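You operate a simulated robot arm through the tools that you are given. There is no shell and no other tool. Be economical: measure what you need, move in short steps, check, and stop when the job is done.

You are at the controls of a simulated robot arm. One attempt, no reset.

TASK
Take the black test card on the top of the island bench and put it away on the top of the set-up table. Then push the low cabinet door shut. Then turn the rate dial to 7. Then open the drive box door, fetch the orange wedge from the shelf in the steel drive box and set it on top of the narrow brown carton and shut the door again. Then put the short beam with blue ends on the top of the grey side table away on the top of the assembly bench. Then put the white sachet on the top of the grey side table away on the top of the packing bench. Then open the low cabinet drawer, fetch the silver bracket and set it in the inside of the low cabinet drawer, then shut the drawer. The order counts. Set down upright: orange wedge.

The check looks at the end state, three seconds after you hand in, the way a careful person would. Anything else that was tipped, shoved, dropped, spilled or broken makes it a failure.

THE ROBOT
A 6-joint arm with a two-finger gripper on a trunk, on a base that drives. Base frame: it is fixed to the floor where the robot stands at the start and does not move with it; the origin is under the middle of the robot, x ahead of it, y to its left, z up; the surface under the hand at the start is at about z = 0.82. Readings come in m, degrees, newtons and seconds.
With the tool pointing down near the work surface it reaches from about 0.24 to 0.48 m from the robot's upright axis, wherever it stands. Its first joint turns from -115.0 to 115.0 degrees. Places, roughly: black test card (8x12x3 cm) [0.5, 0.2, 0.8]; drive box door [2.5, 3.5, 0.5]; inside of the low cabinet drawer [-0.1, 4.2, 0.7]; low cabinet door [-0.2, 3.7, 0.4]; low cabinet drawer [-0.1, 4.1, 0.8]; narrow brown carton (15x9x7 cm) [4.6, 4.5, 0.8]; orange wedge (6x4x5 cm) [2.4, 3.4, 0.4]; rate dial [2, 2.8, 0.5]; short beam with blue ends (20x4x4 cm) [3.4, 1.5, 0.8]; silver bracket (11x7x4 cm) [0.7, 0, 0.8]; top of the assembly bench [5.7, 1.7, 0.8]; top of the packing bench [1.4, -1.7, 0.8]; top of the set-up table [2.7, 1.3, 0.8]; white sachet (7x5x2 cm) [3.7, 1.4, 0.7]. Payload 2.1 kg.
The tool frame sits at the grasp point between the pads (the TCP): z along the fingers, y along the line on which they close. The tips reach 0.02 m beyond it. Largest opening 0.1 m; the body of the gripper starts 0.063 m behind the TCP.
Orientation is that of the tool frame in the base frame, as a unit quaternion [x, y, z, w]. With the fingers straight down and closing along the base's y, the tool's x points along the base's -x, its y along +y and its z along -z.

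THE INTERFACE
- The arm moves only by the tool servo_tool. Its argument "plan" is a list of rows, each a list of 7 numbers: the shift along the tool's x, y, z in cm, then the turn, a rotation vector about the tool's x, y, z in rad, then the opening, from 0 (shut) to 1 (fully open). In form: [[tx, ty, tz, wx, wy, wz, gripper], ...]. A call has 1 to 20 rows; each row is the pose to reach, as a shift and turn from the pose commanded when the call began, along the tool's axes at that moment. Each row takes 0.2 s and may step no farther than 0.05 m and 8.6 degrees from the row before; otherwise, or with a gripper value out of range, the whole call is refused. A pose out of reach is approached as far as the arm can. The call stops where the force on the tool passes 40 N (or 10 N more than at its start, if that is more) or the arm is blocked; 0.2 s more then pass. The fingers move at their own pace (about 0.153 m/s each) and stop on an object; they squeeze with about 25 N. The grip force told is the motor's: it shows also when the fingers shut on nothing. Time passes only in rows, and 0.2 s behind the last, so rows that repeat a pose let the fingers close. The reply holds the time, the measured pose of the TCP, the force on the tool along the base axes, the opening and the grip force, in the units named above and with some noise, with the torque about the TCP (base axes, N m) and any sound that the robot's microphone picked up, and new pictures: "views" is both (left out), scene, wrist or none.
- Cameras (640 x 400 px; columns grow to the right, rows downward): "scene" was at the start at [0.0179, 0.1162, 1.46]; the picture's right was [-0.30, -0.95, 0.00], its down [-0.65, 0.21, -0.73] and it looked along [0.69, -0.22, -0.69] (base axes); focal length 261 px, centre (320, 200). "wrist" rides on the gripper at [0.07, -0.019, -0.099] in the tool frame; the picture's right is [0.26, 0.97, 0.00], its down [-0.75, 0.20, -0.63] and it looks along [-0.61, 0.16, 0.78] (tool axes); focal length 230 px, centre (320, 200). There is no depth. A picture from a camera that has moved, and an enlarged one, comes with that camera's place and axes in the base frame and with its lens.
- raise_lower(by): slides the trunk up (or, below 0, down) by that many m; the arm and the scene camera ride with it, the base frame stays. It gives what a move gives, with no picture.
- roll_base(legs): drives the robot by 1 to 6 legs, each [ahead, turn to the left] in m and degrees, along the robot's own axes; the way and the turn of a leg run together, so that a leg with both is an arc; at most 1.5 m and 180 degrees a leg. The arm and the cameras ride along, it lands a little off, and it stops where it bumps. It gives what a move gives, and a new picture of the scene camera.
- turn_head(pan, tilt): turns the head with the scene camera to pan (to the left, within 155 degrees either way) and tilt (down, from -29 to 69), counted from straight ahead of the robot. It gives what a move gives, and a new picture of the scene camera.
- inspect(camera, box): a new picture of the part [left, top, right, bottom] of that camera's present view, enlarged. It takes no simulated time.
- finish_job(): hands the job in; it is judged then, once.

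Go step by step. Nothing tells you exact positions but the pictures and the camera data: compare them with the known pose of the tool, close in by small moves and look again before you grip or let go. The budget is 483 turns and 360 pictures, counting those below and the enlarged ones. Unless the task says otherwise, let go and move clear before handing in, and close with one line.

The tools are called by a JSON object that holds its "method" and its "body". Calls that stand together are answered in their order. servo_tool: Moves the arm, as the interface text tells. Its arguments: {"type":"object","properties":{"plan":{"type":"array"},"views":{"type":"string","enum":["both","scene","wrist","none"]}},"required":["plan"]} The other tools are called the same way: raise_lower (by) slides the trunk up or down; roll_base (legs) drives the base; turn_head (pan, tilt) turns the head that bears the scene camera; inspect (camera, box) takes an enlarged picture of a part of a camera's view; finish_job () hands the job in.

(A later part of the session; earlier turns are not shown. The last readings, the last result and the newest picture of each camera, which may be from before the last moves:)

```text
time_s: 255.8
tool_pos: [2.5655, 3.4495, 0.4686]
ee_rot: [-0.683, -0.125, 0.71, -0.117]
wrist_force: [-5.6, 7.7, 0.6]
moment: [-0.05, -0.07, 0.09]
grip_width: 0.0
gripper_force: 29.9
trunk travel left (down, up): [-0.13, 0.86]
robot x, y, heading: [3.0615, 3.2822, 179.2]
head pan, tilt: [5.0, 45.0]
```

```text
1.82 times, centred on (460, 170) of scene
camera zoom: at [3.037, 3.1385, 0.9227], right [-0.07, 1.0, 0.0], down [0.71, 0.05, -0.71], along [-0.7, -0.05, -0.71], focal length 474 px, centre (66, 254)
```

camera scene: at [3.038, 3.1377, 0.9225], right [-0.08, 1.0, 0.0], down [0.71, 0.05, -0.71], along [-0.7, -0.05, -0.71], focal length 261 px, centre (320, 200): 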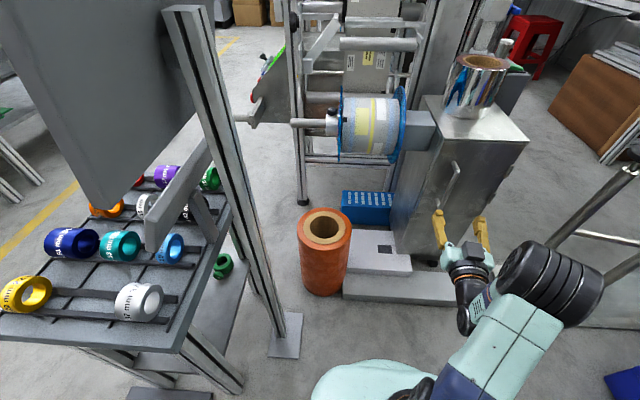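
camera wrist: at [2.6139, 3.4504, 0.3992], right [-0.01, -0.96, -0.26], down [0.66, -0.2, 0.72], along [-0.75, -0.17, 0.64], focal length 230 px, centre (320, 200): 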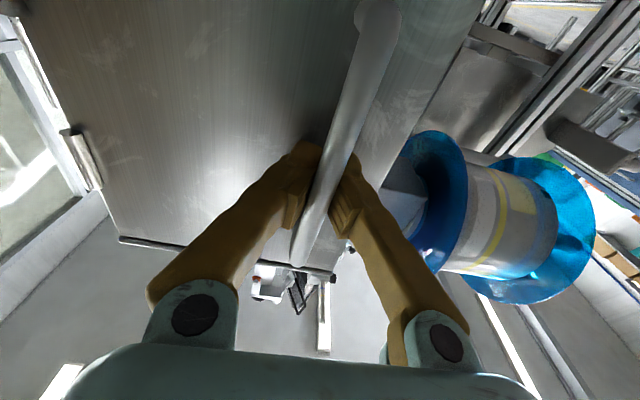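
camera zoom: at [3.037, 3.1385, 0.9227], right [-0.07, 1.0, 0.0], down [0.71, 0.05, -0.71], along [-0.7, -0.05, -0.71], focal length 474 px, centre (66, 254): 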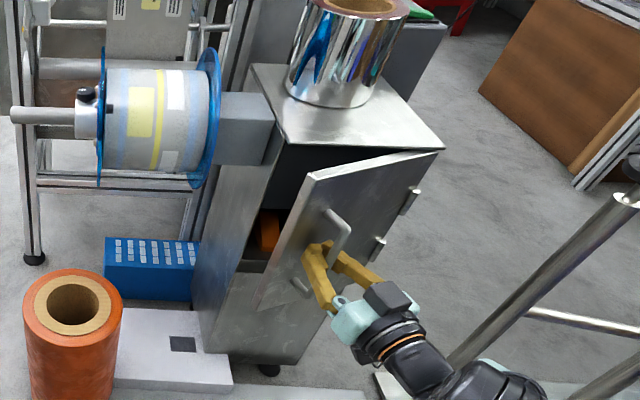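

The door is opening and the orange wedge is visible inside. Continue the same arc by another 40°.

{"method": "servo_tool", "body": {"plan": [[0, -0.25, -1.3, -0.087, 0, 0, 0], [0, -0.6, -2.55, -0.175, 0, 0, 0], [0, -1.1, -3.8, -0.262, 0, 0, 0], [0, -1.65, -5.0, -0.349, 0, 0, 0], [0, -2.3, -6.1, -0.436, 0, 0, 0], [0, -3.1, -7.15, -0.524, 0, 0, 0], [0, -3.95, -8.15, -0.611, 0, 0, 0], [0, -4.9, -9.1, -0.698, 0, 0, 0]], "views": "scene"}}

```text
time_s: 256.7
tool_pos: [2.6016, 3.4812, 0.468]
ee_rot: [-0.654, -0.236, 0.684, -0.223]
wrist_force: [-11.4, 7.0, -2.8]
moment: [-0.08, -0.18, 0.14]
grip_width: 0.0003
gripper_force: 30.0
trunk travel left (down, up): [-0.13, 0.86]
robot x, y, heading: [3.0627, 3.2853, 179.2]
head pan, tilt: [5.0, 45.0]
stopped in row 4: the force on the tool passed its limit at 44 N (the readings are from after the stop); the commanded pose is now the measured one
camera scene: at [3.0357, 3.1387, 0.9225], right [-0.08, 1.0, 0.0], down [0.71, 0.05, -0.71], along [-0.7, -0.05, -0.71], focal length 261 px, centre (320, 200)
```

scene: 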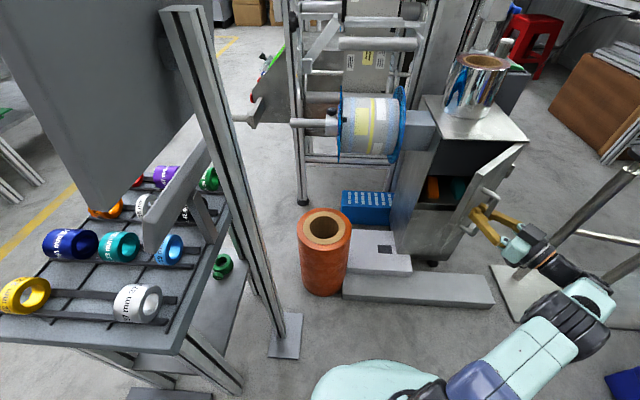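

Door is ~40–45° open. I release the handle, back off, and straighten the hand to push the door further from inside.

{"method": "servo_tool", "body": {"plan": [[0, 0, 0, 0, 0, 0, 0.3], [0, 0, 0, 0, 0, 0, 0.4], [0, 0, -3, 0, 0, 0, 0.4], [0, 0, -6, 0, 0, 0, 0.4], [0, 0, -8, 0, 0, 0, 0]], "views": "scene"}}

```text
time_s: 257.9
tool_pos: [2.6669, 3.5298, 0.4674]
ee_rot: [-0.653, -0.237, 0.684, -0.223]
wrist_force: [0.5, 0.7, 0.4]
moment: [0.01, 0.02, 0.0]
grip_width: 0.0001
gripper_force: 24.6
trunk travel left (down, up): [-0.13, 0.86]
robot x, y, heading: [3.0639, 3.2814, 179.1]
head pan, tilt: [5.0, 45.0]
camera scene: at [3.0375, 3.1378, 0.9226], right [-0.08, 1.0, 0.0], down [0.71, 0.05, -0.71], along [-0.71, -0.05, -0.71], focal length 261 px, centre (320, 200)
```

scene: 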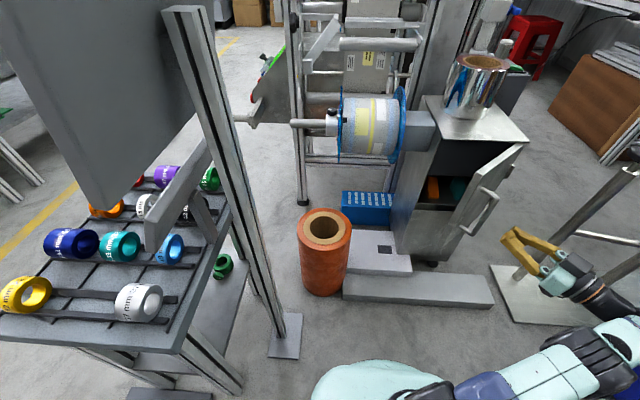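

{"method": "servo_tool", "body": {"plan": [[0, 2, -2, 0.1, 0, 0, 0], [0, 5, -2, 0.2, 0, 0, 0], [0, 9, 0, 0.3, 0, 0, 0], [0, 13, 3, 0.42, 0, 0, 0], [0, 17, 5.5, 0.55, 0, 0, 0], [0, 18.8, 6.7, 0.67, 0, 0, 0]], "views": "scene"}}

{"method": "inspect", "body": {"camera": "scene", "box": [380, 90, 540, 290]}}

```text
time_s: 259.3
tool_pos: [2.6824, 3.4024, 0.4154]
ee_rot: [-0.687, -0.003, 0.727, 0.01]
wrist_force: [0.1, -0.1, 1.1]
moment: [0.0, 0.0, 0.03]
grip_width: 0.0005
gripper_force: 25.1
out of reach, approached as far as the arm can: row 5, 6
trunk travel left (down, up): [-0.13, 0.86]
robot x, y, heading: [3.0609, 3.2831, 179.3]
head pan, tilt: [5.0, 45.0]
camera scene: at [3.0377, 3.1377, 0.9227], right [-0.08, 1.0, 0.0], down [0.7, 0.05, -0.71], along [-0.71, -0.05, -0.71], focal length 261 px, centre (320, 200)
```

scene: 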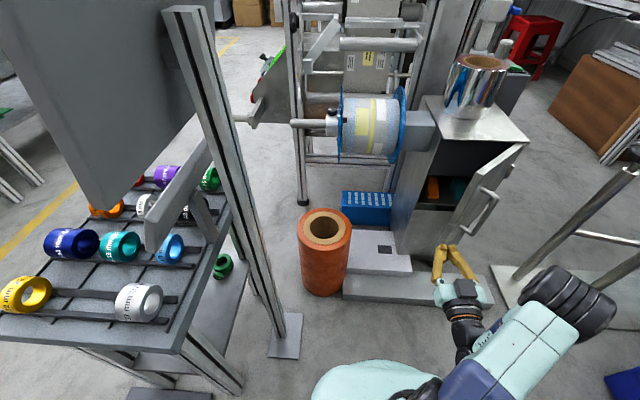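

```text
2.00 times, centred on (460, 190) of scene
camera zoom: at [3.0377, 3.1377, 0.9227], right [-0.08, 1.0, 0.0], down [0.7, 0.05, -0.71], along [-0.71, -0.05, -0.71], focal length 521 px, centre (40, 220)
```

zoom: 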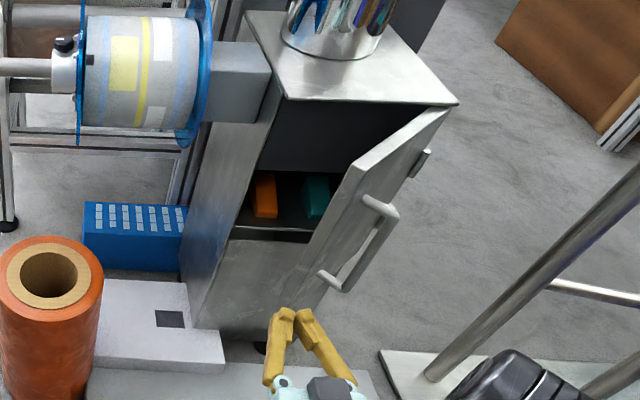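

Wedge sits on the shelf at about [2.42, 3.44, 0.38]. Next I slip the closed fingers past the door's free edge and sweep it open toward +y.

{"method": "servo_tool", "body": {"plan": [[-2.5, 2, 0, 0, 0, 0, 0], [-4.5, 2.5, 3, 0, 0, 0, 0], [-4.5, 2.5, 6, 0, 0, 0, 0], [-4.5, 2.5, 9, 0, 0, 0, 0], [-4.5, 0, 10, 0, 0, 0, 0], [-4.5, -3, 10, 0, 0, 0, 0], [-4.5, -6, 10, 0, 0, 0, 0], [-4.5, -9, 9, 0, 0, 0, 0]], "views": "scene"}}

```text
time_s: 260.6
tool_pos: [2.5838, 3.3955, 0.4639]
ee_rot: [-0.691, -0.007, 0.723, -0.006]
wrist_force: [3.2, -6.2, 2.6]
moment: [0.01, -0.08, -0.18]
grip_width: 0.0
gripper_force: 25.5
out of reach, approached as far as the arm can: row 1, 2
trunk travel left (down, up): [-0.13, 0.86]
robot x, y, heading: [3.0602, 3.2837, 179.7]
head pan, tilt: [5.0, 45.0]
stopped in row 6: the force on the tool passed its limit at 61 N (the readings are from after the stop); the commanded pose is now the measured one
camera scene: at [3.0391, 3.137, 0.9226], right [-0.08, 1.0, 0.0], down [0.7, 0.06, -0.71], along [-0.71, -0.06, -0.71], focal length 261 px, centre (320, 200)
```

scene: 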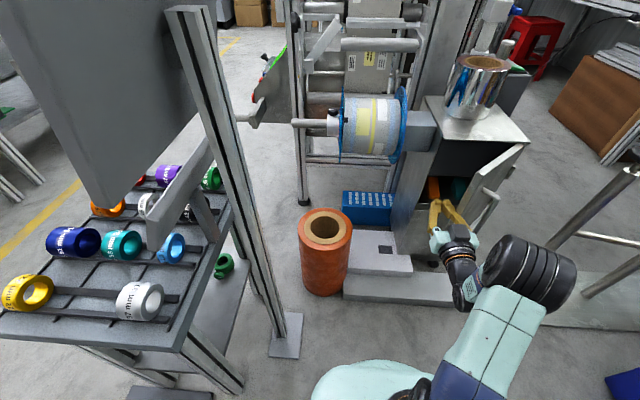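

{"method": "inspect", "body": {"camera": "scene", "box": [410, 120, 530, 290]}}

{"method": "inspect", "body": {"camera": "wrist", "box": [0, 0, 640, 400]}}

```text
2.35 times, centred on (470, 205) of scene
camera zoom: at [3.0391, 3.137, 0.9226], right [-0.08, 1.0, 0.0], down [0.7, 0.06, -0.71], along [-0.71, -0.06, -0.71], focal length 613 px, centre (-33, 188)
```

zoom: 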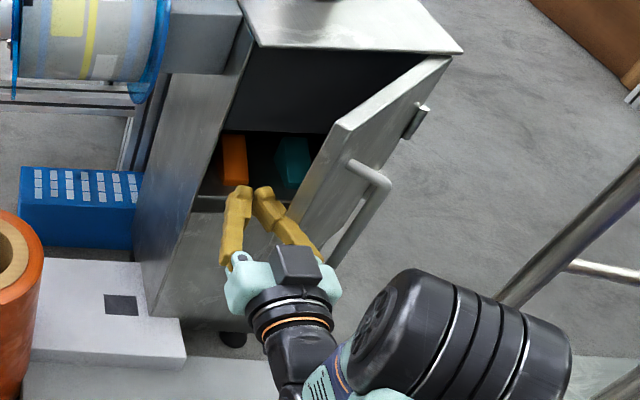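

```text
1.00 times, centred on (320, 200) of wrist (not enlarged: the box is as wide or as high as the picture)
camera zoom: at [2.6806, 3.4178, 0.3906], right [0.01, -0.97, -0.26], down [0.67, -0.19, 0.72], along [-0.75, -0.18, 0.64], focal length 230 px, centre (320, 200)
```

zoom: 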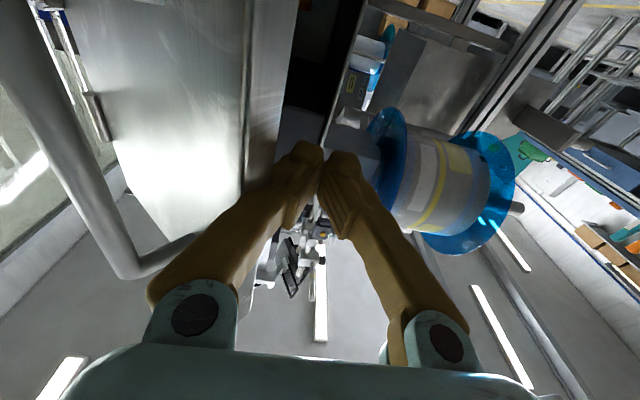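

{"method": "servo_tool", "body": {"plan": [[0, -0.3, 1, 0, 0, 0, 0], [0, -0.8, 1, 0, 0, 0, 0], [0, -1.3, 0.8, 0, 0, 0, 0], [0, -1.8, 0.5, 0, 0, 0, 0], [0, -2.4, 0, 0, 0, 0, 0], [0, -3.0, -0.5, 0, 0, 0, 0], [0, -3.6, -1, 0, 0, 0, 0], [0, -4.2, -1.5, 0, 0, 0, 0]], "views": "scene"}}

```text
time_s: 261.0
tool_pos: [2.5768, 3.3911, 0.4642]
ee_rot: [-0.692, -0.015, 0.722, -0.014]
wrist_force: [9.1, -13.5, 7.6]
moment: [0.03, -0.17, -0.4]
grip_width: 0.0
gripper_force: 25.0
trunk travel left (down, up): [-0.13, 0.86]
robot x, y, heading: [3.0638, 3.2836, 180.1]
head pan, tilt: [5.0, 45.0]
stopped in row 2: the force on the tool passed its limit at 48 N (the readings are from after the stop); the commanded pose is now the measured one
camera scene: at [3.0416, 3.1359, 0.9226], right [-0.09, 1.0, 0.0], down [0.7, 0.06, -0.71], along [-0.71, -0.06, -0.71], focal length 261 px, centre (320, 200)
```

scene: 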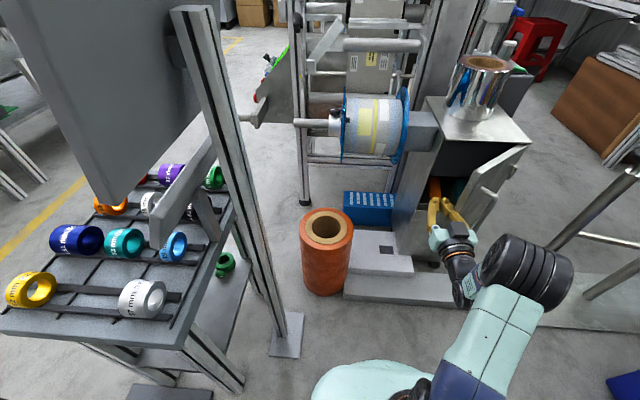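

The gripper's wide base is pushing the door edge. I back off, yaw the hand 45° so only the fingertip goes behind the door.

{"method": "servo_tool", "body": {"plan": [[0, 1, -3, 0, 0, 0, 0], [0, 3, -6, 0, 0, 0, 0], [0, 5, -7, 0.14, 0, 0, 0], [0, 7, -7, 0.28, 0, 0, 0], [0, 8, -7, 0.42, 0, 0, 0], [0, 8, -7, 0.56, 0, 0, 0], [0, 8, -7, 0.7, 0, 0, 0], [0, 8, -7, 0.785, 0, 0, 0]], "views": "scene"}}

```text
time_s: 262.8
tool_pos: [2.6486, 3.3157, 0.4583]
ee_rot: [-0.646, 0.265, 0.67, 0.254]
wrist_force: [-0.6, 0.2, -0.1]
moment: [0.0, 0.01, 0.0]
grip_width: 0.0
gripper_force: 25.7
out of reach, approached as far as the arm can: row 2, 3, 4, 5
trunk travel left (down, up): [-0.13, 0.86]
robot x, y, heading: [3.0602, 3.2857, 179.8]
head pan, tilt: [5.0, 45.0]
camera scene: at [3.0392, 3.1374, 0.9226], right [-0.08, 1.0, 0.0], down [0.7, 0.06, -0.71], along [-0.7, -0.06, -0.71], focal length 261 px, centre (320, 200)
```

scene: 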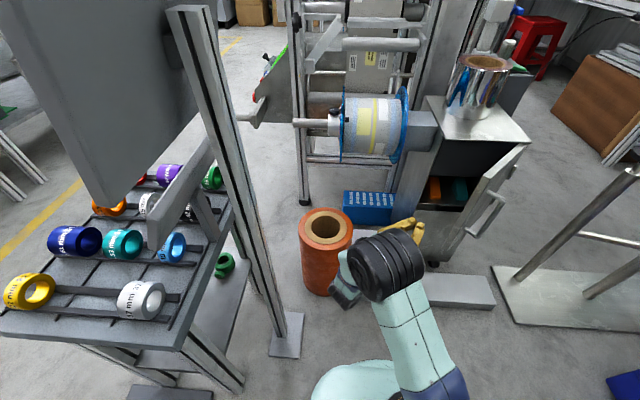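

{"method": "servo_tool", "body": {"plan": [[0, 0, 4, 0, 0, 0, 0], [0, 0, 8, 0, 0, 0, 0], [0, -2, 12, 0, 0, 0, 0], [0, -4, 14, 0, 0, 0, 0], [0, -6, 14.5, 0, 0, 0, 0], [0, -7.5, 14.5, 0, 0, 0, 0], [0, -9, 14.5, 0, 0, 0, 0], [0, -10.5, 14.5, 0, 0, 0, 0], [0, -12, 14, 0, 0, 0, 0], [0, -13.5, 13.5, 0, 0, 0, 0]], "views": "scene"}}

```text
time_s: 265.0
tool_pos: [2.643, 3.5078, 0.4586]
ee_rot: [-0.646, 0.264, 0.67, 0.253]
wrist_force: [-0.2, 0.2, 0.3]
moment: [0.0, 0.02, 0.0]
grip_width: 0.0
gripper_force: 25.1
trunk travel left (down, up): [-0.13, 0.86]
robot x, y, heading: [3.0635, 3.2852, 179.6]
head pan, tilt: [5.0, 45.0]
camera scene: at [3.0391, 3.1374, 0.9226], right [-0.08, 1.0, 0.0], down [0.7, 0.06, -0.71], along [-0.7, -0.06, -0.71], focal length 261 px, centre (320, 200)
```

scene: 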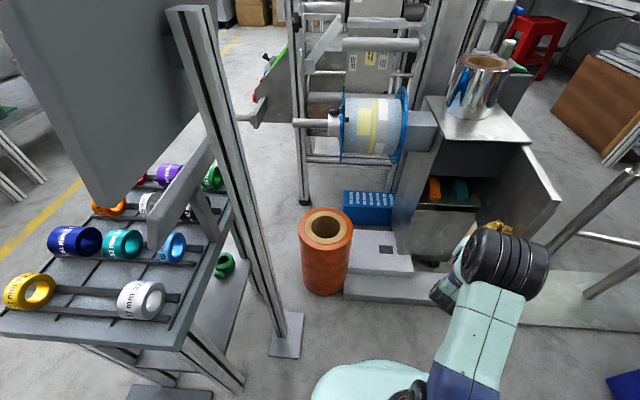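

{"method": "servo_tool", "body": {"plan": [[0, -1.5, 1, 0, 0, 0, 0], [0, -3, 2, 0, 0, 0, 0], [0, -4.5, 2.5, 0, 0, 0, 0], [0, -6, 3, 0, 0, 0, 0]], "views": "scene"}}

{"method": "inspect", "body": {"camera": "scene", "box": [380, 90, 580, 290]}}

```text
time_s: 266.0
tool_pos: [2.6624, 3.5722, 0.4584]
ee_rot: [-0.646, 0.264, 0.67, 0.254]
wrist_force: [-0.2, -0.4, 0.6]
moment: [0.03, 0.0, -0.02]
grip_width: 0.0002
gripper_force: 24.9
trunk travel left (down, up): [-0.13, 0.86]
robot x, y, heading: [3.0595, 3.2835, 179.7]
head pan, tilt: [5.0, 45.0]
camera scene: at [3.0391, 3.1375, 0.9226], right [-0.08, 1.0, 0.0], down [0.7, 0.06, -0.71], along [-0.7, -0.06, -0.71], focal length 261 px, centre (320, 200)
```

scene: 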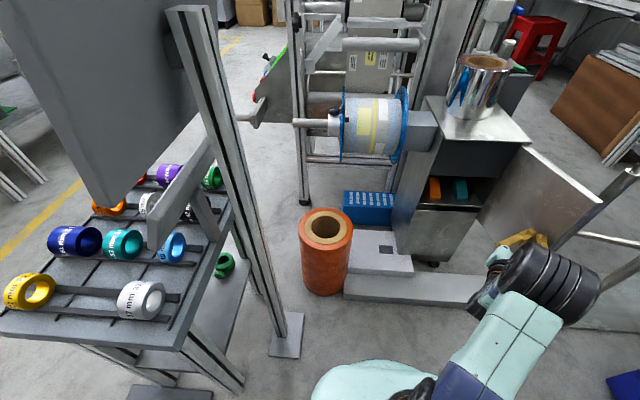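

```text
2.00 times, centred on (480, 190) of scene
camera zoom: at [3.0391, 3.1375, 0.9226], right [-0.08, 1.0, 0.0], down [0.7, 0.06, -0.71], along [-0.7, -0.06, -0.71], focal length 521 px, centre (0, 220)
```

zoom: 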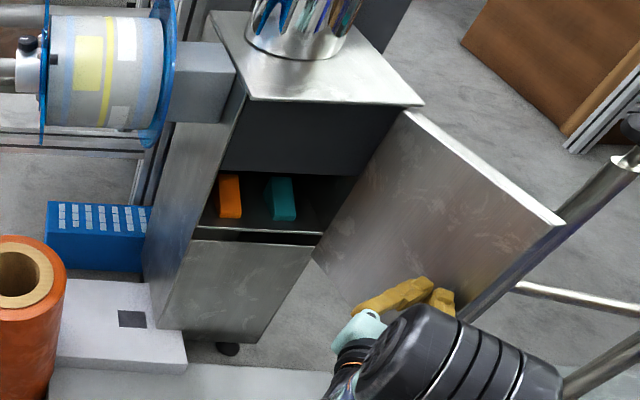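

Door is open past 100°. I zoom on the wedge.

{"method": "inspect", "body": {"camera": "scene", "box": [415, 160, 479, 220]}}

```text
6.67 times, centred on (447, 190) of scene
camera zoom: at [3.0391, 3.1375, 0.9226], right [-0.08, 1.0, 0.0], down [0.7, 0.06, -0.71], along [-0.7, -0.06, -0.71], focal length 1738 px, centre (-527, 267)
```

zoom: 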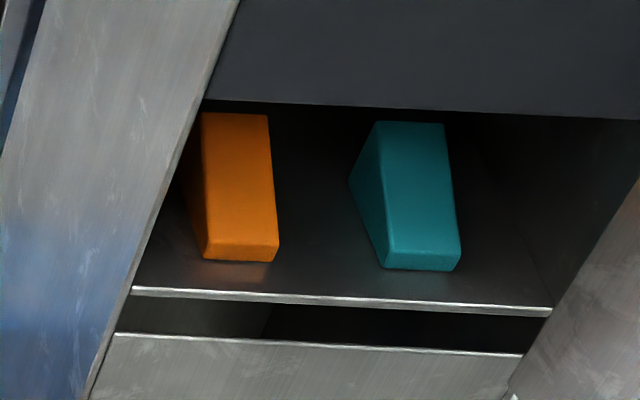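

The opening is about z 0.365–0.48. The orange wedge is ~3.5 cm wide, sloping up to the back, centred about [2.43, 3.44]. I'll straighten the hand and roll it 180° so the wrist camera is on top looking in.

{"method": "servo_tool", "body": {"plan": [[0, 3, -2, 0, 0, 0, 0], [0, 6, -4, -0.1, 0, 0, 0], [0, 9, -5, -0.24, 0, 0, 0], [0, 12, -6.6, -0.38, 0, 0, 0], [0, 13, -6.6, -0.52, 0, 0, 0], [0, 13, -6.6, -0.66, 0, 0, 0], [0, 13, -6.6, -0.8, 0, 0, 0], [0, 13, -6.6, -0.82, 0, 0, 0]], "views": "none"}}

{"method": "servo_tool", "body": {"plan": [[0, 0, 0, 0, 0, 0.15, 0.3], [0, 0, 0, 0, 0, 0.3, 0.6], [0, 0, 0, 0, 0, 0.45, 0.6], [0, 0, 0, 0, 0, 0.6, 0.6], [0, 0, 0, 0, 0, 0.75, 0.6], [0, 0, 0, 0, 0, 0.9, 0.6], [0, 0, 0, 0, 0, 1.05, 0.6], [0, 0, 0, 0, 0, 1.2, 0.6], [0, 0, 0, 0, 0, 1.35, 0.6], [0, 0, 0, 0, 0, 1.5, 0.6], [0, 0, 0, 0, 0, 1.65, 0.6], [0, 0, 0, 0, 0, 1.8, 0.6], [0, 0, 0, 0, 0, 1.95, 0.6], [0, 0, 0, 0, 0, 2.1, 0.6], [0, 0, 0, 0, 0, 2.25, 0.6], [0, 0, 0, 0, 0, 2.4, 0.6], [0, 0, 0, 0, 0, 2.55, 0.6], [0, 0, 0, 0, 0, 2.7, 0.6], [0, 0, 0, 0, 0, 2.85, 0.6], [0, 0, 0, 0, 0, 3.0, 0.6]]}}

```text
time_s: 267.8
tool_pos: [2.6214, 3.4316, 0.4595]
ee_rot: [-0.694, -0.024, 0.72, -0.024]
wrist_force: [-0.3, -0.3, 0.1]
moment: [0.03, -0.02, 0.01]
grip_width: 0.0
gripper_force: 24.6
trunk travel left (down, up): [-0.13, 0.86]
robot x, y, heading: [3.0611, 3.2809, 179.8]
head pan, tilt: [5.0, 45.0]
```

```text
time_s: 272.0
tool_pos: [2.6365, 3.4139, 0.4407]
ee_rot: [0.073, -0.689, -0.027, 0.72]
wrist_force: [0.3, 0.1, -0.6]
moment: [-0.01, 0.01, -0.03]
grip_width: 0.0603
gripper_force: 0.1
out of reach, approached as far as the arm can: row 20
trunk travel left (down, up): [-0.13, 0.86]
robot x, y, heading: [3.0623, 3.2816, 179.6]
head pan, tilt: [5.0, 45.0]
camera scene: at [3.0392, 3.1375, 0.9226], right [-0.08, 1.0, 0.0], down [0.7, 0.06, -0.71], along [-0.7, -0.06, -0.71], focal length 261 px, centre (320, 200)
camera wrist: at [2.7414, 3.3934, 0.5041], right [-0.05, 0.92, 0.39], down [0.58, 0.34, -0.74], along [-0.81, 0.19, -0.55], focal length 230 px, centre (320, 200)
```

scene: 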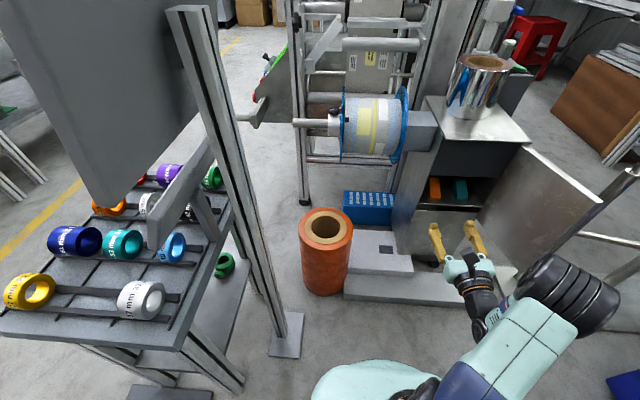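
wrist: 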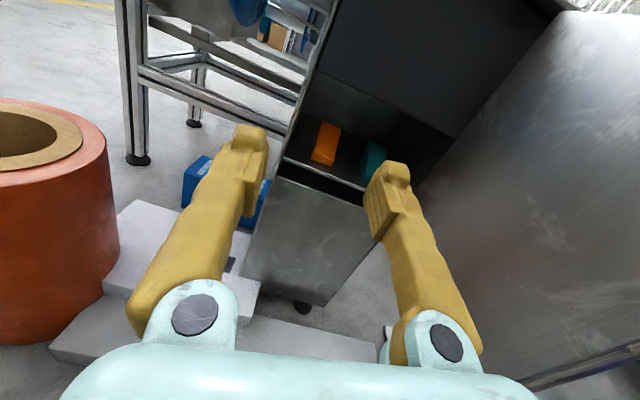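

{"method": "inspect", "body": {"camera": "wrist", "box": [270, 90, 430, 210]}}

```text
3.33 times, centred on (350, 150) of wrist
camera zoom: at [2.7414, 3.3934, 0.5041], right [-0.05, 0.92, 0.39], down [0.58, 0.34, -0.74], along [-0.81, 0.19, -0.55], focal length 767 px, centre (220, 367)
```

zoom: 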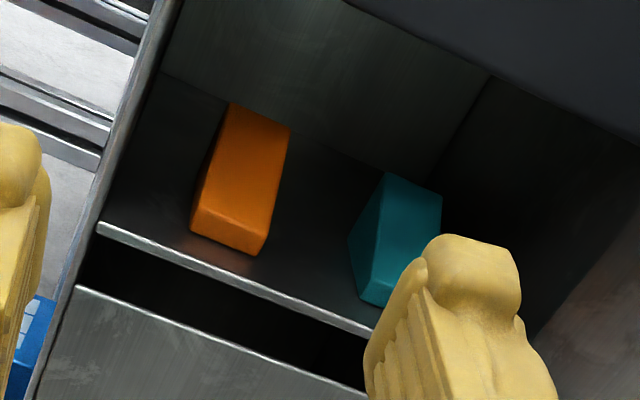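

Wedge: x 2.398–2.446, y 3.423–3.453, shelf z≈0.365, height ≈4 cm. I go to a pre-grasp in front of the opening, levelled.

{"method": "servo_tool", "body": {"plan": [[-1.5, 0.6, 2.5, -0.034, 0, 0.07, 0.6], [-3, 1.2, 5, -0.068, 0, 0.143, 0.6], [-4.5, 1.8, 7.5, -0.068, 0, 0.143, 0.6], [-5.9, 2.3, 9.5, -0.068, 0, 0.143, 0.6]], "views": "wrist"}}

```text
time_s: 273.0
tool_pos: [2.6273, 3.4017, 0.377]
ee_rot: [0.0, -0.691, 0.0, 0.723]
wrist_force: [-0.1, -1.0, 0.0]
moment: [-0.02, 0.01, 0.0]
grip_width: 0.0596
gripper_force: 0.1
out of reach, approached as far as the arm can: row 1, 2, 3, 4
trunk travel left (down, up): [-0.13, 0.86]
robot x, y, heading: [3.0628, 3.2865, 179.7]
head pan, tilt: [5.0, 45.0]
camera wrist: at [2.7305, 3.3842, 0.4419], right [0.01, 0.97, 0.26], down [0.6, 0.2, -0.78], along [-0.8, 0.16, -0.57], focal length 230 px, centre (320, 200)
```

wrist: 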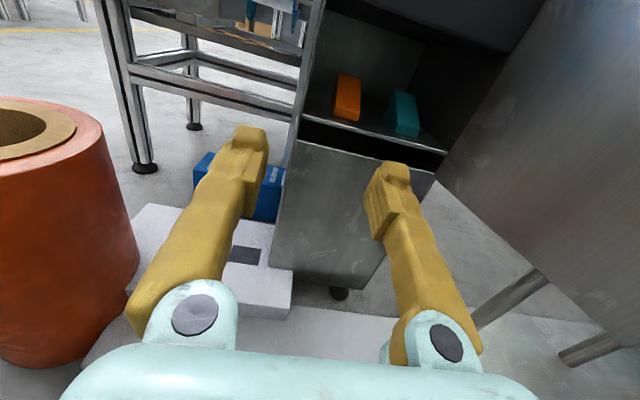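

The arm is short in this roll, so I bring the base 8 cm closer.

{"method": "roll_base", "body": {"legs": [[0.08, 0]]}}

{"method": "servo_tool", "body": {"plan": [[0.5, 1.2, 0, 0, 0, 0, 0.6], [1.2, 2.4, 0, 0, 0, 0, 0.6], [1.2, 3.6, 0, 0, 0, 0, 0.6]], "views": "wrist"}}

```text
time_s: 274.1
tool_pos: [2.5476, 3.4015, 0.3759]
ee_rot: [0.0, -0.692, 0.0, 0.722]
wrist_force: [-0.1, -0.1, 0.7]
moment: [-0.03, 0.03, 0.01]
grip_width: 0.0602
gripper_force: 0.0
trunk travel left (down, up): [-0.13, 0.86]
robot x, y, heading: [2.9815, 3.2801, 179.8]
head pan, tilt: [5.0, 45.0]
camera scene: at [2.9589, 3.1378, 0.9226], right [-0.08, 1.0, 0.0], down [0.7, 0.06, -0.71], along [-0.7, -0.06, -0.71], focal length 261 px, centre (320, 200)
```

scene: 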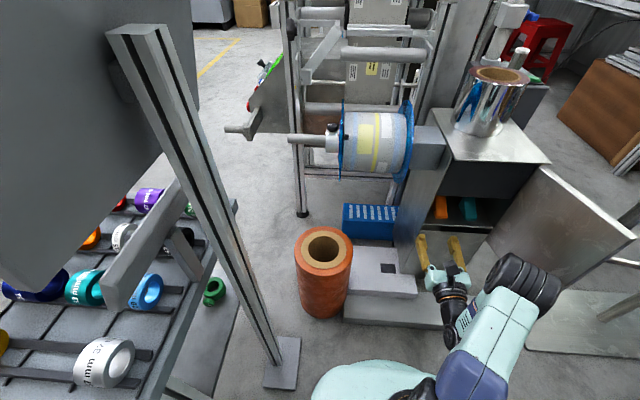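

```text
time_s: 274.9
tool_pos: [2.5632, 3.4254, 0.3824]
ee_rot: [0.001, -0.692, -0.001, 0.722]
wrist_force: [-1.4, 0.9, 0.2]
moment: [0.02, -0.02, 0.03]
grip_width: 0.0597
gripper_force: 0.0
out of reach, approached as far as the arm can: row 1, 2, 3
trunk travel left (down, up): [-0.13, 0.86]
robot x, y, heading: [2.985, 3.283, 180.0]
head pan, tilt: [5.0, 45.0]
camera wrist: at [2.6652, 3.4084, 0.4477], right [0.01, 0.97, 0.26], down [0.6, 0.2, -0.78], along [-0.8, 0.16, -0.57], focal length 230 px, centre (320, 200)
```

wrist: 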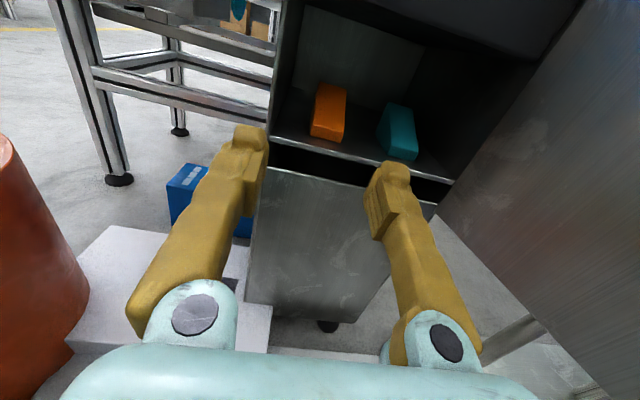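

The wrist roll is near its limit on this side. I'll back off and unroll the other way round (to −180°) to get the camera on top with full reach.

{"method": "servo_tool", "body": {"plan": [[0, 0, -3, 0, 0, -0.14, 0.6], [0, 0, -4, 0, 0, -0.28, 0.6], [0, 0, -4, 0, 0, -0.42, 0.6], [0, 0, -4, 0, 0, -0.56, 0.6], [0, 0, -4, 0, 0, -0.7, 0.6], [0, 0, -4, 0, 0, -0.84, 0.6], [0, 0, -4, 0, 0, -0.98, 0.6], [0, 0, -4, 0, 0, -1.12, 0.6], [0, 0, -4, 0, 0, -1.26, 0.6], [0, 0, -4, 0, 0, -1.4, 0.6], [0, 0, -4, 0, 0, -1.54, 0.6], [0, 0, -4, 0, 0, -1.68, 0.6], [0, 0, -4, 0, 0, -1.82, 0.6], [0, 0, -4, 0, 0, -1.96, 0.6], [0, 0, -4, 0, 0, -2.1, 0.6], [0, 0, -4, 0, 0, -2.24, 0.6], [0, 0, -4, 0, 0, -2.38, 0.6], [0, 0, -4, 0, 0, -2.52, 0.6], [0, 0, -4, 0, 0, -2.66, 0.6], [0, 0, -4, 0, 0, -2.8, 0.6]], "views": "none"}}

{"method": "servo_tool", "body": {"plan": [[0, 0, 0, 0, 0, -0.14, 0.6], [0, 0, 0, 0, 0, -0.28, 0.6], [0, 0, 0, 0, 0, -0.42, 0.6], [0, 0, 0, 0, 0, -0.56, 0.6], [0, 0, 0, 0, 0, -0.7, 0.6], [0, 0, 0, 0, 0, -0.84, 0.6], [0, 0, 0, 0, 0, -0.98, 0.6], [0, 0, 0, 0, 0, -1.12, 0.6], [0, 0, 0, 0, 0, -1.26, 0.6], [0, 0, 0, 0, 0, -1.4, 0.6], [0, 0, 0, 0, 0, -1.54, 0.6], [0, 0, 0, 0, 0, -1.68, 0.6], [0, 0, 0, 0, 0, -1.82, 0.6], [0, 0, 0, 0, 0, -1.96, 0.6], [0, 0, 0, 0, 0, -2.1, 0.6], [0, 0, 0, 0, 0, -2.24, 0.6], [0, 0, 0, 0, 0, -2.38, 0.6], [0, 0, 0, 0, 0, -2.52, 0.6], [0, 0, 0, 0, 0, -2.66, 0.6], [0, 0, 0, 0, 0, -2.8, 0.6]], "views": "none"}}

```text
time_s: 279.1
tool_pos: [2.6024, 3.4278, 0.3812]
ee_rot: [-0.682, 0.116, 0.712, -0.122]
wrist_force: [0.1, 0.1, 0.6]
moment: [0.03, 0.0, -0.02]
grip_width: 0.0603
gripper_force: 0.1
trunk travel left (down, up): [-0.13, 0.86]
robot x, y, heading: [2.9823, 3.2834, 179.9]
head pan, tilt: [5.0, 45.0]
```

```text
time_s: 283.3
tool_pos: [2.6024, 3.4267, 0.3789]
ee_rot: [-0.23, -0.653, 0.24, 0.681]
wrist_force: [0.1, 0.5, 0.1]
moment: [0.01, -0.02, -0.02]
grip_width: 0.06
gripper_force: 0.1
trunk travel left (down, up): [-0.13, 0.86]
robot x, y, heading: [2.9805, 3.285, 179.7]
head pan, tilt: [5.0, 45.0]
```

No limit met this way. Finish the roll and check the reach forward.

{"method": "servo_tool", "body": {"plan": [[0, 0, 0, 0, 0, -0.14, 0.6], [0, 0, 0, 0, 0, -0.28, 0.6], [0, 0, 0, 0, 0, -0.42, 0.6], [0, 0, 0, 0, 0, -0.56, 0.6], [0, 0, 0, 0, 0, -0.683, 0.6]], "views": "none"}}

{"method": "servo_tool", "body": {"plan": [[0.5, 0.6, 2, 0, 0, 0, 0.6], [0.9, 1.1, 4, 0, 0, 0, 0.6], [0.9, 1.1, 6, 0, 0, 0, 0.6]], "views": "wrist"}}

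```text
time_s: 284.5
tool_pos: [2.5682, 3.4907, 0.4234]
ee_rot: [0.0, -0.694, 0.004, 0.72]
wrist_force: [0.8, 1.1, -0.9]
moment: [0.02, -0.01, 0.02]
grip_width: 0.0599
gripper_force: 0.1
out of reach, approached as far as the arm can: row 3, 4, 5
trunk travel left (down, up): [-0.13, 0.86]
robot x, y, heading: [2.9839, 3.2826, 179.7]
head pan, tilt: [5.0, 45.0]
```

```text
time_s: 285.3
tool_pos: [2.5091, 3.5038, 0.4342]
ee_rot: [0.0, -0.692, 0.0, 0.722]
wrist_force: [-0.3, -0.2, 0.6]
moment: [0.0, 0.01, -0.02]
grip_width: 0.0599
gripper_force: 0.2
trunk travel left (down, up): [-0.13, 0.86]
robot x, y, heading: [2.9785, 3.2839, 180.1]
head pan, tilt: [5.0, 45.0]
camera wrist: at [2.6115, 3.4865, 0.4996], right [0.01, 0.97, 0.26], down [0.6, 0.2, -0.78], along [-0.8, 0.16, -0.57], focal length 230 px, centre (320, 200)
```

wrist: 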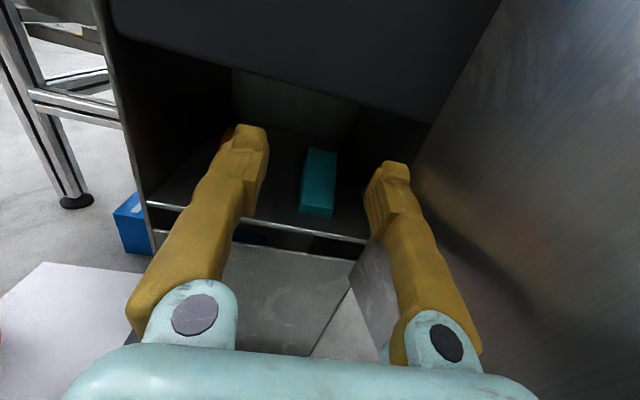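

{"method": "servo_tool", "body": {"plan": [[-1, -2, -1, 0, 0, 0, 0.6], [-2.5, -4, -1, 0, 0, 0, 0.6], [-4.4, -6.6, -1, 0, 0, 0, 0.6]], "views": "wrist"}}

```text
time_s: 286.1
tool_pos: [2.4972, 3.4581, 0.4033]
ee_rot: [0.0, -0.692, 0.004, 0.722]
wrist_force: [-0.4, 0.0, -0.9]
moment: [0.02, -0.04, 0.0]
grip_width: 0.06
gripper_force: 0.1
out of reach, approached as far as the arm can: row 2, 3
trunk travel left (down, up): [-0.13, 0.86]
robot x, y, heading: [2.9769, 3.2773, 179.4]
head pan, tilt: [5.0, 45.0]
camera wrist: at [2.5999, 3.4413, 0.4683], right [0.01, 0.97, 0.25], down [0.6, 0.2, -0.78], along [-0.8, 0.16, -0.58], focal length 230 px, centre (320, 200)
```

wrist: 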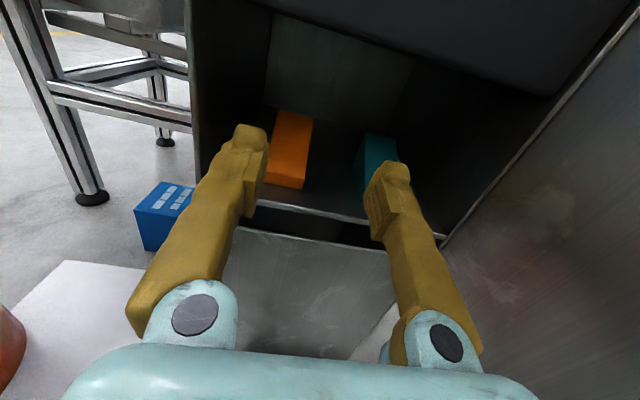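

{"method": "servo_tool", "body": {"plan": [[-0.5, -1, -1, -0.07, 0, 0.05, 0.6], [-1.1, -2, -1, -0.14, 0, 0.08, 0.6]], "views": "wrist"}}

```text
time_s: 286.7
tool_pos: [2.4944, 3.4471, 0.3966]
ee_rot: [-0.08, -0.69, -0.017, 0.719]
wrist_force: [-0.1, 0.1, -0.4]
moment: [0.0, -0.01, 0.01]
grip_width: 0.0601
gripper_force: 0.1
out of reach, approached as far as the arm can: row 1, 2
trunk travel left (down, up): [-0.13, 0.86]
robot x, y, heading: [2.9813, 3.2843, 180.1]
head pan, tilt: [5.0, 45.0]
camera wrist: at [2.5939, 3.4231, 0.465], right [0.14, 0.98, 0.17], down [0.61, 0.05, -0.79], along [-0.78, 0.21, -0.59], focal length 230 px, centre (320, 200)
```

wrist: 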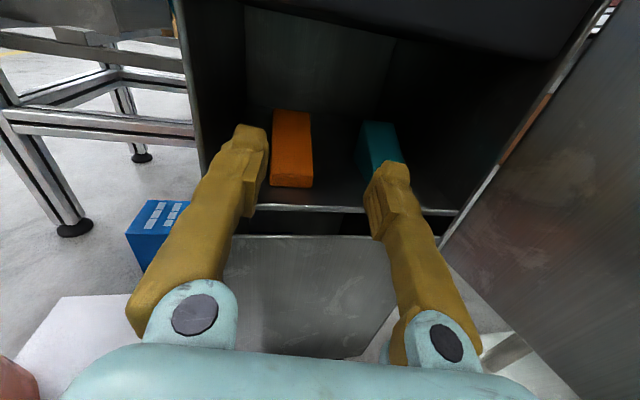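

{"method": "servo_tool", "body": {"plan": [[-0.2, -0.8, 1, 0, 0, 0, 0.6], [-0.3, -1.5, 2, 0, 0, 0, 0.6], [-0.4, -2, 3, 0, 0, 0, 0.6]], "views": "wrist"}}

```text
time_s: 287.5
tool_pos: [2.4609, 3.4315, 0.3963]
ee_rot: [-0.079, -0.69, -0.021, 0.72]
wrist_force: [3.5, 2.7, 0.1]
moment: [0.01, 0.0, 0.16]
grip_width: 0.0588
gripper_force: 0.0
trunk travel left (down, up): [-0.13, 0.86]
robot x, y, heading: [2.9788, 3.2848, 179.8]
head pan, tilt: [5.0, 45.0]
camera wrist: at [2.5612, 3.4066, 0.4631], right [0.14, 0.97, 0.17], down [0.61, 0.05, -0.79], along [-0.78, 0.22, -0.59], focal length 230 px, centre (320, 200)
```

wrist: 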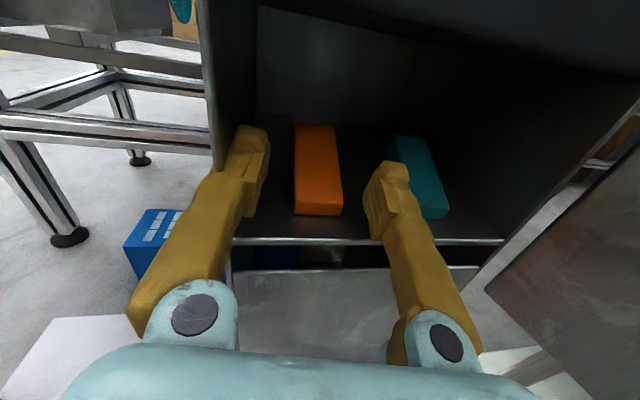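

Wedge is centred between the fingers; the left finger just brushes the box wall. I narrow the opening a little and advance.

{"method": "servo_tool", "body": {"plan": [[0, 0.2, 0, 0, 0, 0, 0.5], [0, 0.2, 1, 0, 0, 0, 0.5], [-0.2, 0.2, 2, 0, 0, 0, 0.5], [-0.4, 0.2, 3, 0, 0, 0, 0.5]], "views": "wrist"}}

```text
time_s: 288.5
tool_pos: [2.4327, 3.4367, 0.3932]
ee_rot: [-0.076, -0.69, -0.019, 0.72]
wrist_force: [-0.1, -0.5, -0.2]
moment: [0.01, 0.01, 0.0]
grip_width: 0.0503
gripper_force: 0.1
trunk travel left (down, up): [-0.13, 0.86]
robot x, y, heading: [2.9844, 3.2857, 180.0]
head pan, tilt: [5.0, 45.0]
camera wrist: at [2.5318, 3.4118, 0.4609], right [0.14, 0.97, 0.17], down [0.61, 0.05, -0.79], along [-0.78, 0.22, -0.59], focal length 230 px, centre (320, 200)
```

wrist: 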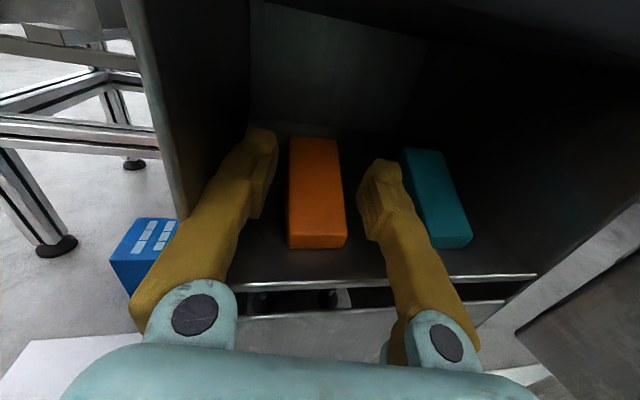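

{"method": "servo_tool", "body": {"plan": [[-0.5, 0, 0.6, 0, 0, 0, 0.5], [-0.5, 0, 0.6, 0, 0, 0, 0.2], [-0.5, 0, 0.6, 0, 0, 0, 0.1], [-0.5, 0, 0.6, 0, 0, 0, 0.1]], "views": "wrist"}}

```text
time_s: 289.5
tool_pos: [2.4261, 3.4381, 0.3893]
ee_rot: [-0.078, -0.69, -0.02, 0.72]
wrist_force: [0.5, -0.2, 0.0]
moment: [0.02, 0.07, 0.01]
grip_width: 0.0308
gripper_force: 25.3
trunk travel left (down, up): [-0.13, 0.86]
robot x, y, heading: [2.9811, 3.2833, 179.7]
head pan, tilt: [5.0, 45.0]
camera wrist: at [2.5257, 3.4125, 0.4562], right [0.14, 0.97, 0.17], down [0.61, 0.05, -0.79], along [-0.78, 0.22, -0.59], focal length 230 px, centre (320, 200)
```

wrist: 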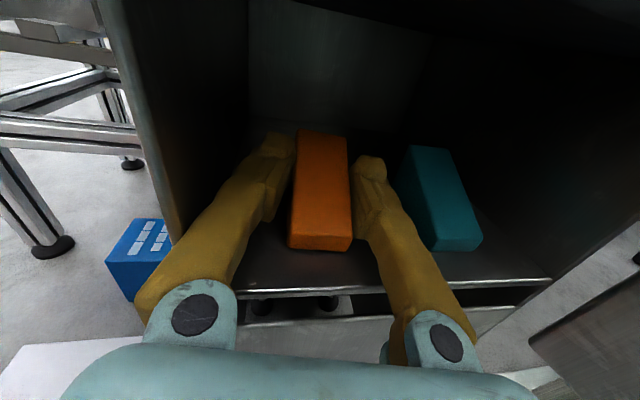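

The wedge is held (3.1 cm). Lift slightly and reverse the base straight out.

{"method": "servo_tool", "body": {"plan": [[0.6, 0, 0, 0, 0, 0, 0.1], [1.5, 0, 0, 0, 0, 0, 0.1]], "views": "none"}}

{"method": "roll_base", "body": {"legs": [[-0.1, 0]]}}

{"method": "inspect", "body": {"camera": "wrist", "box": [0, 0, 640, 400]}}

```text
time_s: 290.1
tool_pos: [2.4254, 3.4393, 0.4034]
ee_rot: [-0.078, -0.69, -0.018, 0.72]
wrist_force: [0.9, 0.1, -0.1]
moment: [-0.01, 0.0, -0.02]
grip_width: 0.0309
gripper_force: 25.1
trunk travel left (down, up): [-0.13, 0.86]
robot x, y, heading: [2.9814, 3.285, 179.9]
head pan, tilt: [5.0, 45.0]
```

```text
time_s: 291.2
tool_pos: [2.5266, 3.4369, 0.4038]
ee_rot: [-0.077, -0.69, -0.019, 0.72]
wrist_force: [0.4, -0.1, 0.2]
moment: [0.0, 0.01, 0.03]
grip_width: 0.0308
gripper_force: 25.2
trunk travel left (down, up): [-0.13, 0.86]
robot x, y, heading: [3.0796, 3.281, 179.9]
head pan, tilt: [5.0, 45.0]
camera scene: at [3.0585, 3.1375, 0.9226], right [-0.08, 1.0, 0.0], down [0.7, 0.06, -0.71], along [-0.7, -0.06, -0.71], focal length 261 px, centre (320, 200)
```

scene: 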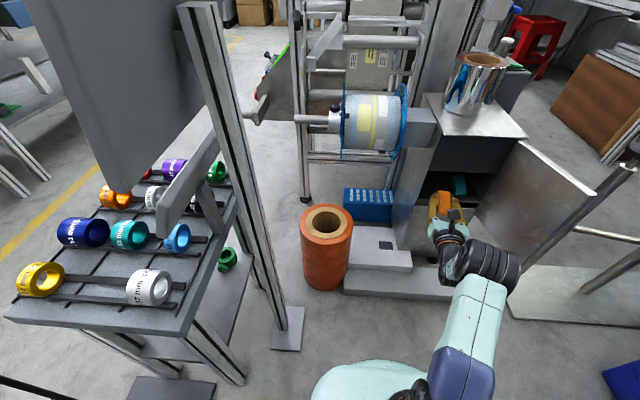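

```text
1.00 times, centred on (320, 200) of wrist (not enlarged: the box is as wide or as high as the picture)
camera zoom: at [2.6254, 3.4129, 0.4713], right [0.14, 0.97, 0.17], down [0.61, 0.05, -0.79], along [-0.78, 0.22, -0.59], focal length 230 px, centre (320, 200)
```

zoom: 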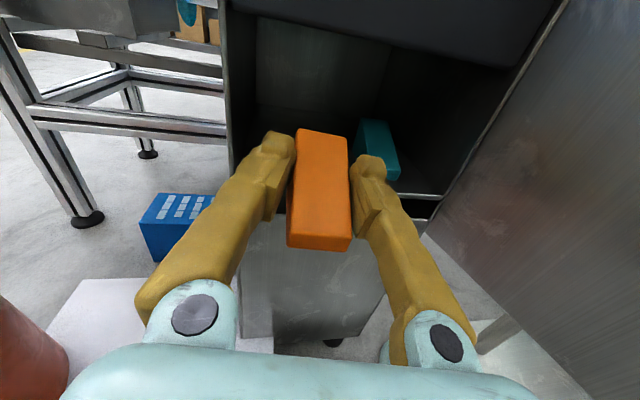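

Wedge is out and level. I reverse clear, raise the trunk and look for the narrow brown carton near [4.6, 4.5].

{"method": "roll_base", "body": {"legs": [[-0.75, 0]]}}

{"method": "raise_lower", "body": {"by": 0.4}}

{"method": "raise_lower", "body": {"by": 0.25}}

{"method": "turn_head", "body": {"pan": -120, "tilt": 25}}

```text
time_s: 295.3
tool_pos: [3.2822, 3.4376, 0.4036]
ee_rot: [-0.08, -0.689, -0.021, 0.72]
wrist_force: [-0.4, -0.6, -2.0]
moment: [-0.02, 0.02, 0.0]
grip_width: 0.0307
gripper_force: 25.0
trunk travel left (down, up): [-0.13, 0.86]
robot x, y, heading: [3.8388, 3.2767, 179.4]
head pan, tilt: [5.0, 45.0]
camera scene: at [3.8138, 3.1337, 0.9226], right [-0.08, 1.0, 0.0], down [0.7, 0.06, -0.71], along [-0.7, -0.06, -0.71], focal length 261 px, centre (320, 200)
```

scene: 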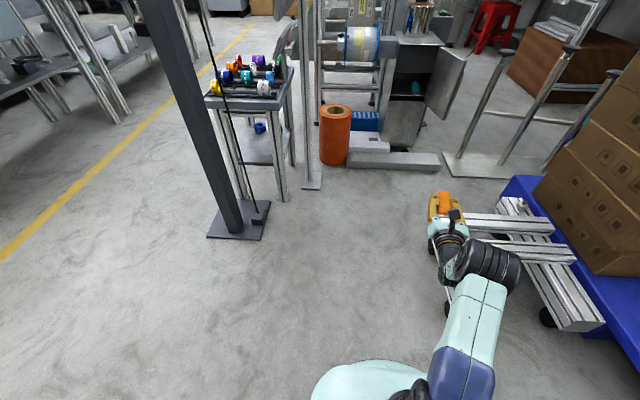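

```text
time_s: 299.1
tool_pos: [3.2828, 3.4374, 0.8037]
ee_rot: [-0.079, -0.69, -0.021, 0.72]
wrist_force: [-0.1, 0.0, 0.1]
moment: [-0.02, -0.02, -0.03]
grip_width: 0.0305
gripper_force: 25.1
trunk travel left (down, up): [-0.53, 0.46]
robot x, y, heading: [3.8399, 3.2777, 179.5]
head pan, tilt: [5.0, 45.0]
```

```text
time_s: 301.7
tool_pos: [3.2834, 3.4375, 1.0541]
ee_rot: [-0.08, -0.689, -0.022, 0.72]
wrist_force: [0.3, -0.3, 0.4]
moment: [0.02, 0.03, -0.02]
grip_width: 0.0308
gripper_force: 25.1
trunk travel left (down, up): [-0.78, 0.21]
robot x, y, heading: [3.8382, 3.277, 179.6]
head pan, tilt: [5.0, 45.0]
```

```text
time_s: 303.8
tool_pos: [3.2825, 3.436, 1.0532]
ee_rot: [-0.079, -0.689, -0.021, 0.72]
wrist_force: [0.4, -0.1, 0.3]
moment: [-0.01, -0.01, 0.02]
grip_width: 0.0302
gripper_force: 25.3
trunk travel left (down, up): [-0.78, 0.21]
robot x, y, heading: [3.8399, 3.278, 179.7]
head pan, tilt: [-120.0, 25.0]
camera scene: at [3.9415, 3.2196, 1.6032], right [0.86, -0.51, 0.0], down [-0.21, -0.36, -0.91], along [0.46, 0.78, -0.42], focal length 261 px, centre (320, 200)
```

scene: 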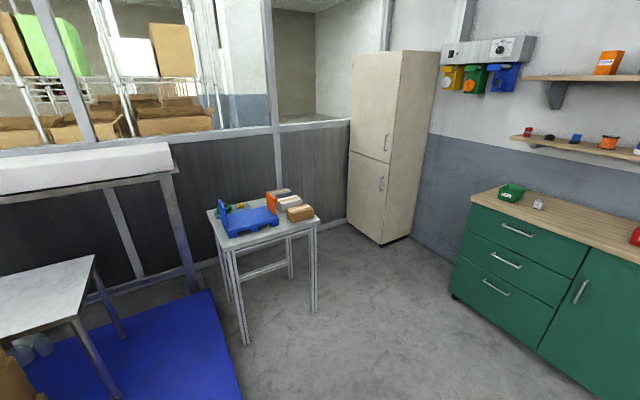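

{"method": "inspect", "body": {"camera": "scene", "box": [190, 170, 340, 350]}}

```text
2.22 times, centred on (265, 260) of scene
camera zoom: at [3.9415, 3.2196, 1.6032], right [0.86, -0.51, 0.0], down [-0.21, -0.36, -0.91], along [0.46, 0.78, -0.42], focal length 579 px, centre (442, 67)
```

zoom: 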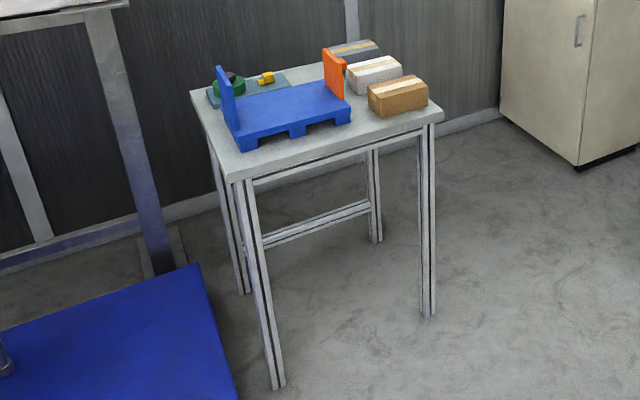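

The narrow brown carton is the nearest of three, on the small table: front face y≈4.525, x 4.50–4.66. I'll drive to stand south of it facing +y.

{"method": "roll_base", "body": {"legs": [[0, -153], [0.65, 0], [0, 63], [0.22, 0]]}}

{"method": "turn_head", "body": {"pan": -5, "tilt": 40}}

```text
time_s: 317.7
tool_pos: [4.5694, 4.3621, 1.0537]
ee_rot: [0.54, 0.435, 0.52, -0.499]
wrist_force: [0.1, 0.7, -0.1]
moment: [-0.01, -0.04, 0.03]
grip_width: 0.0306
gripper_force: 25.2
trunk travel left (down, up): [-0.78, 0.21]
robot x, y, heading: [4.415, 3.8081, 90.5]
head pan, tilt: [-120.0, 25.0]
camera scene: at [4.3585, 3.7003, 1.6031], right [-0.5, -0.87, 0.0], down [-0.37, 0.21, -0.91], along [0.79, -0.45, -0.42], focal length 261 px, centre (320, 200)
```

scene: 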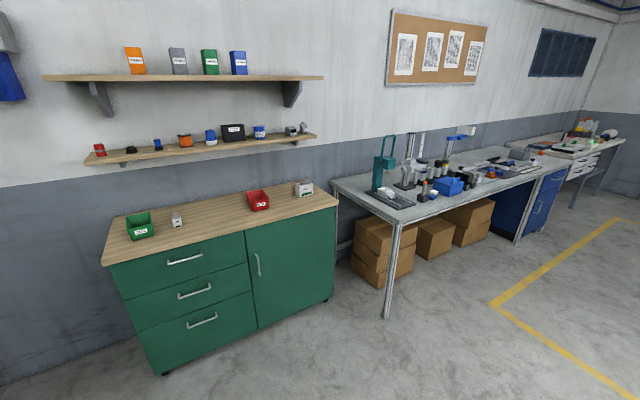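

```text
time_s: 319.7
tool_pos: [4.5681, 4.3632, 1.0539]
ee_rot: [0.541, 0.436, 0.521, -0.497]
wrist_force: [1.1, 0.4, -1.0]
moment: [-0.02, -0.05, 0.02]
grip_width: 0.0306
gripper_force: 25.0
trunk travel left (down, up): [-0.78, 0.21]
robot x, y, heading: [4.4209, 3.8063, 90.2]
head pan, tilt: [-5.0, 40.0]
camera scene: at [4.2855, 3.8315, 1.5799], right [1.0, -0.08, 0.0], down [-0.05, -0.64, -0.77], along [0.06, 0.76, -0.64], focal length 261 px, centre (320, 200)
```

scene: 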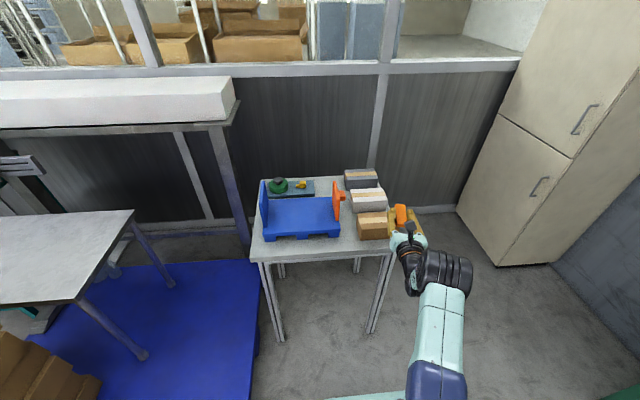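

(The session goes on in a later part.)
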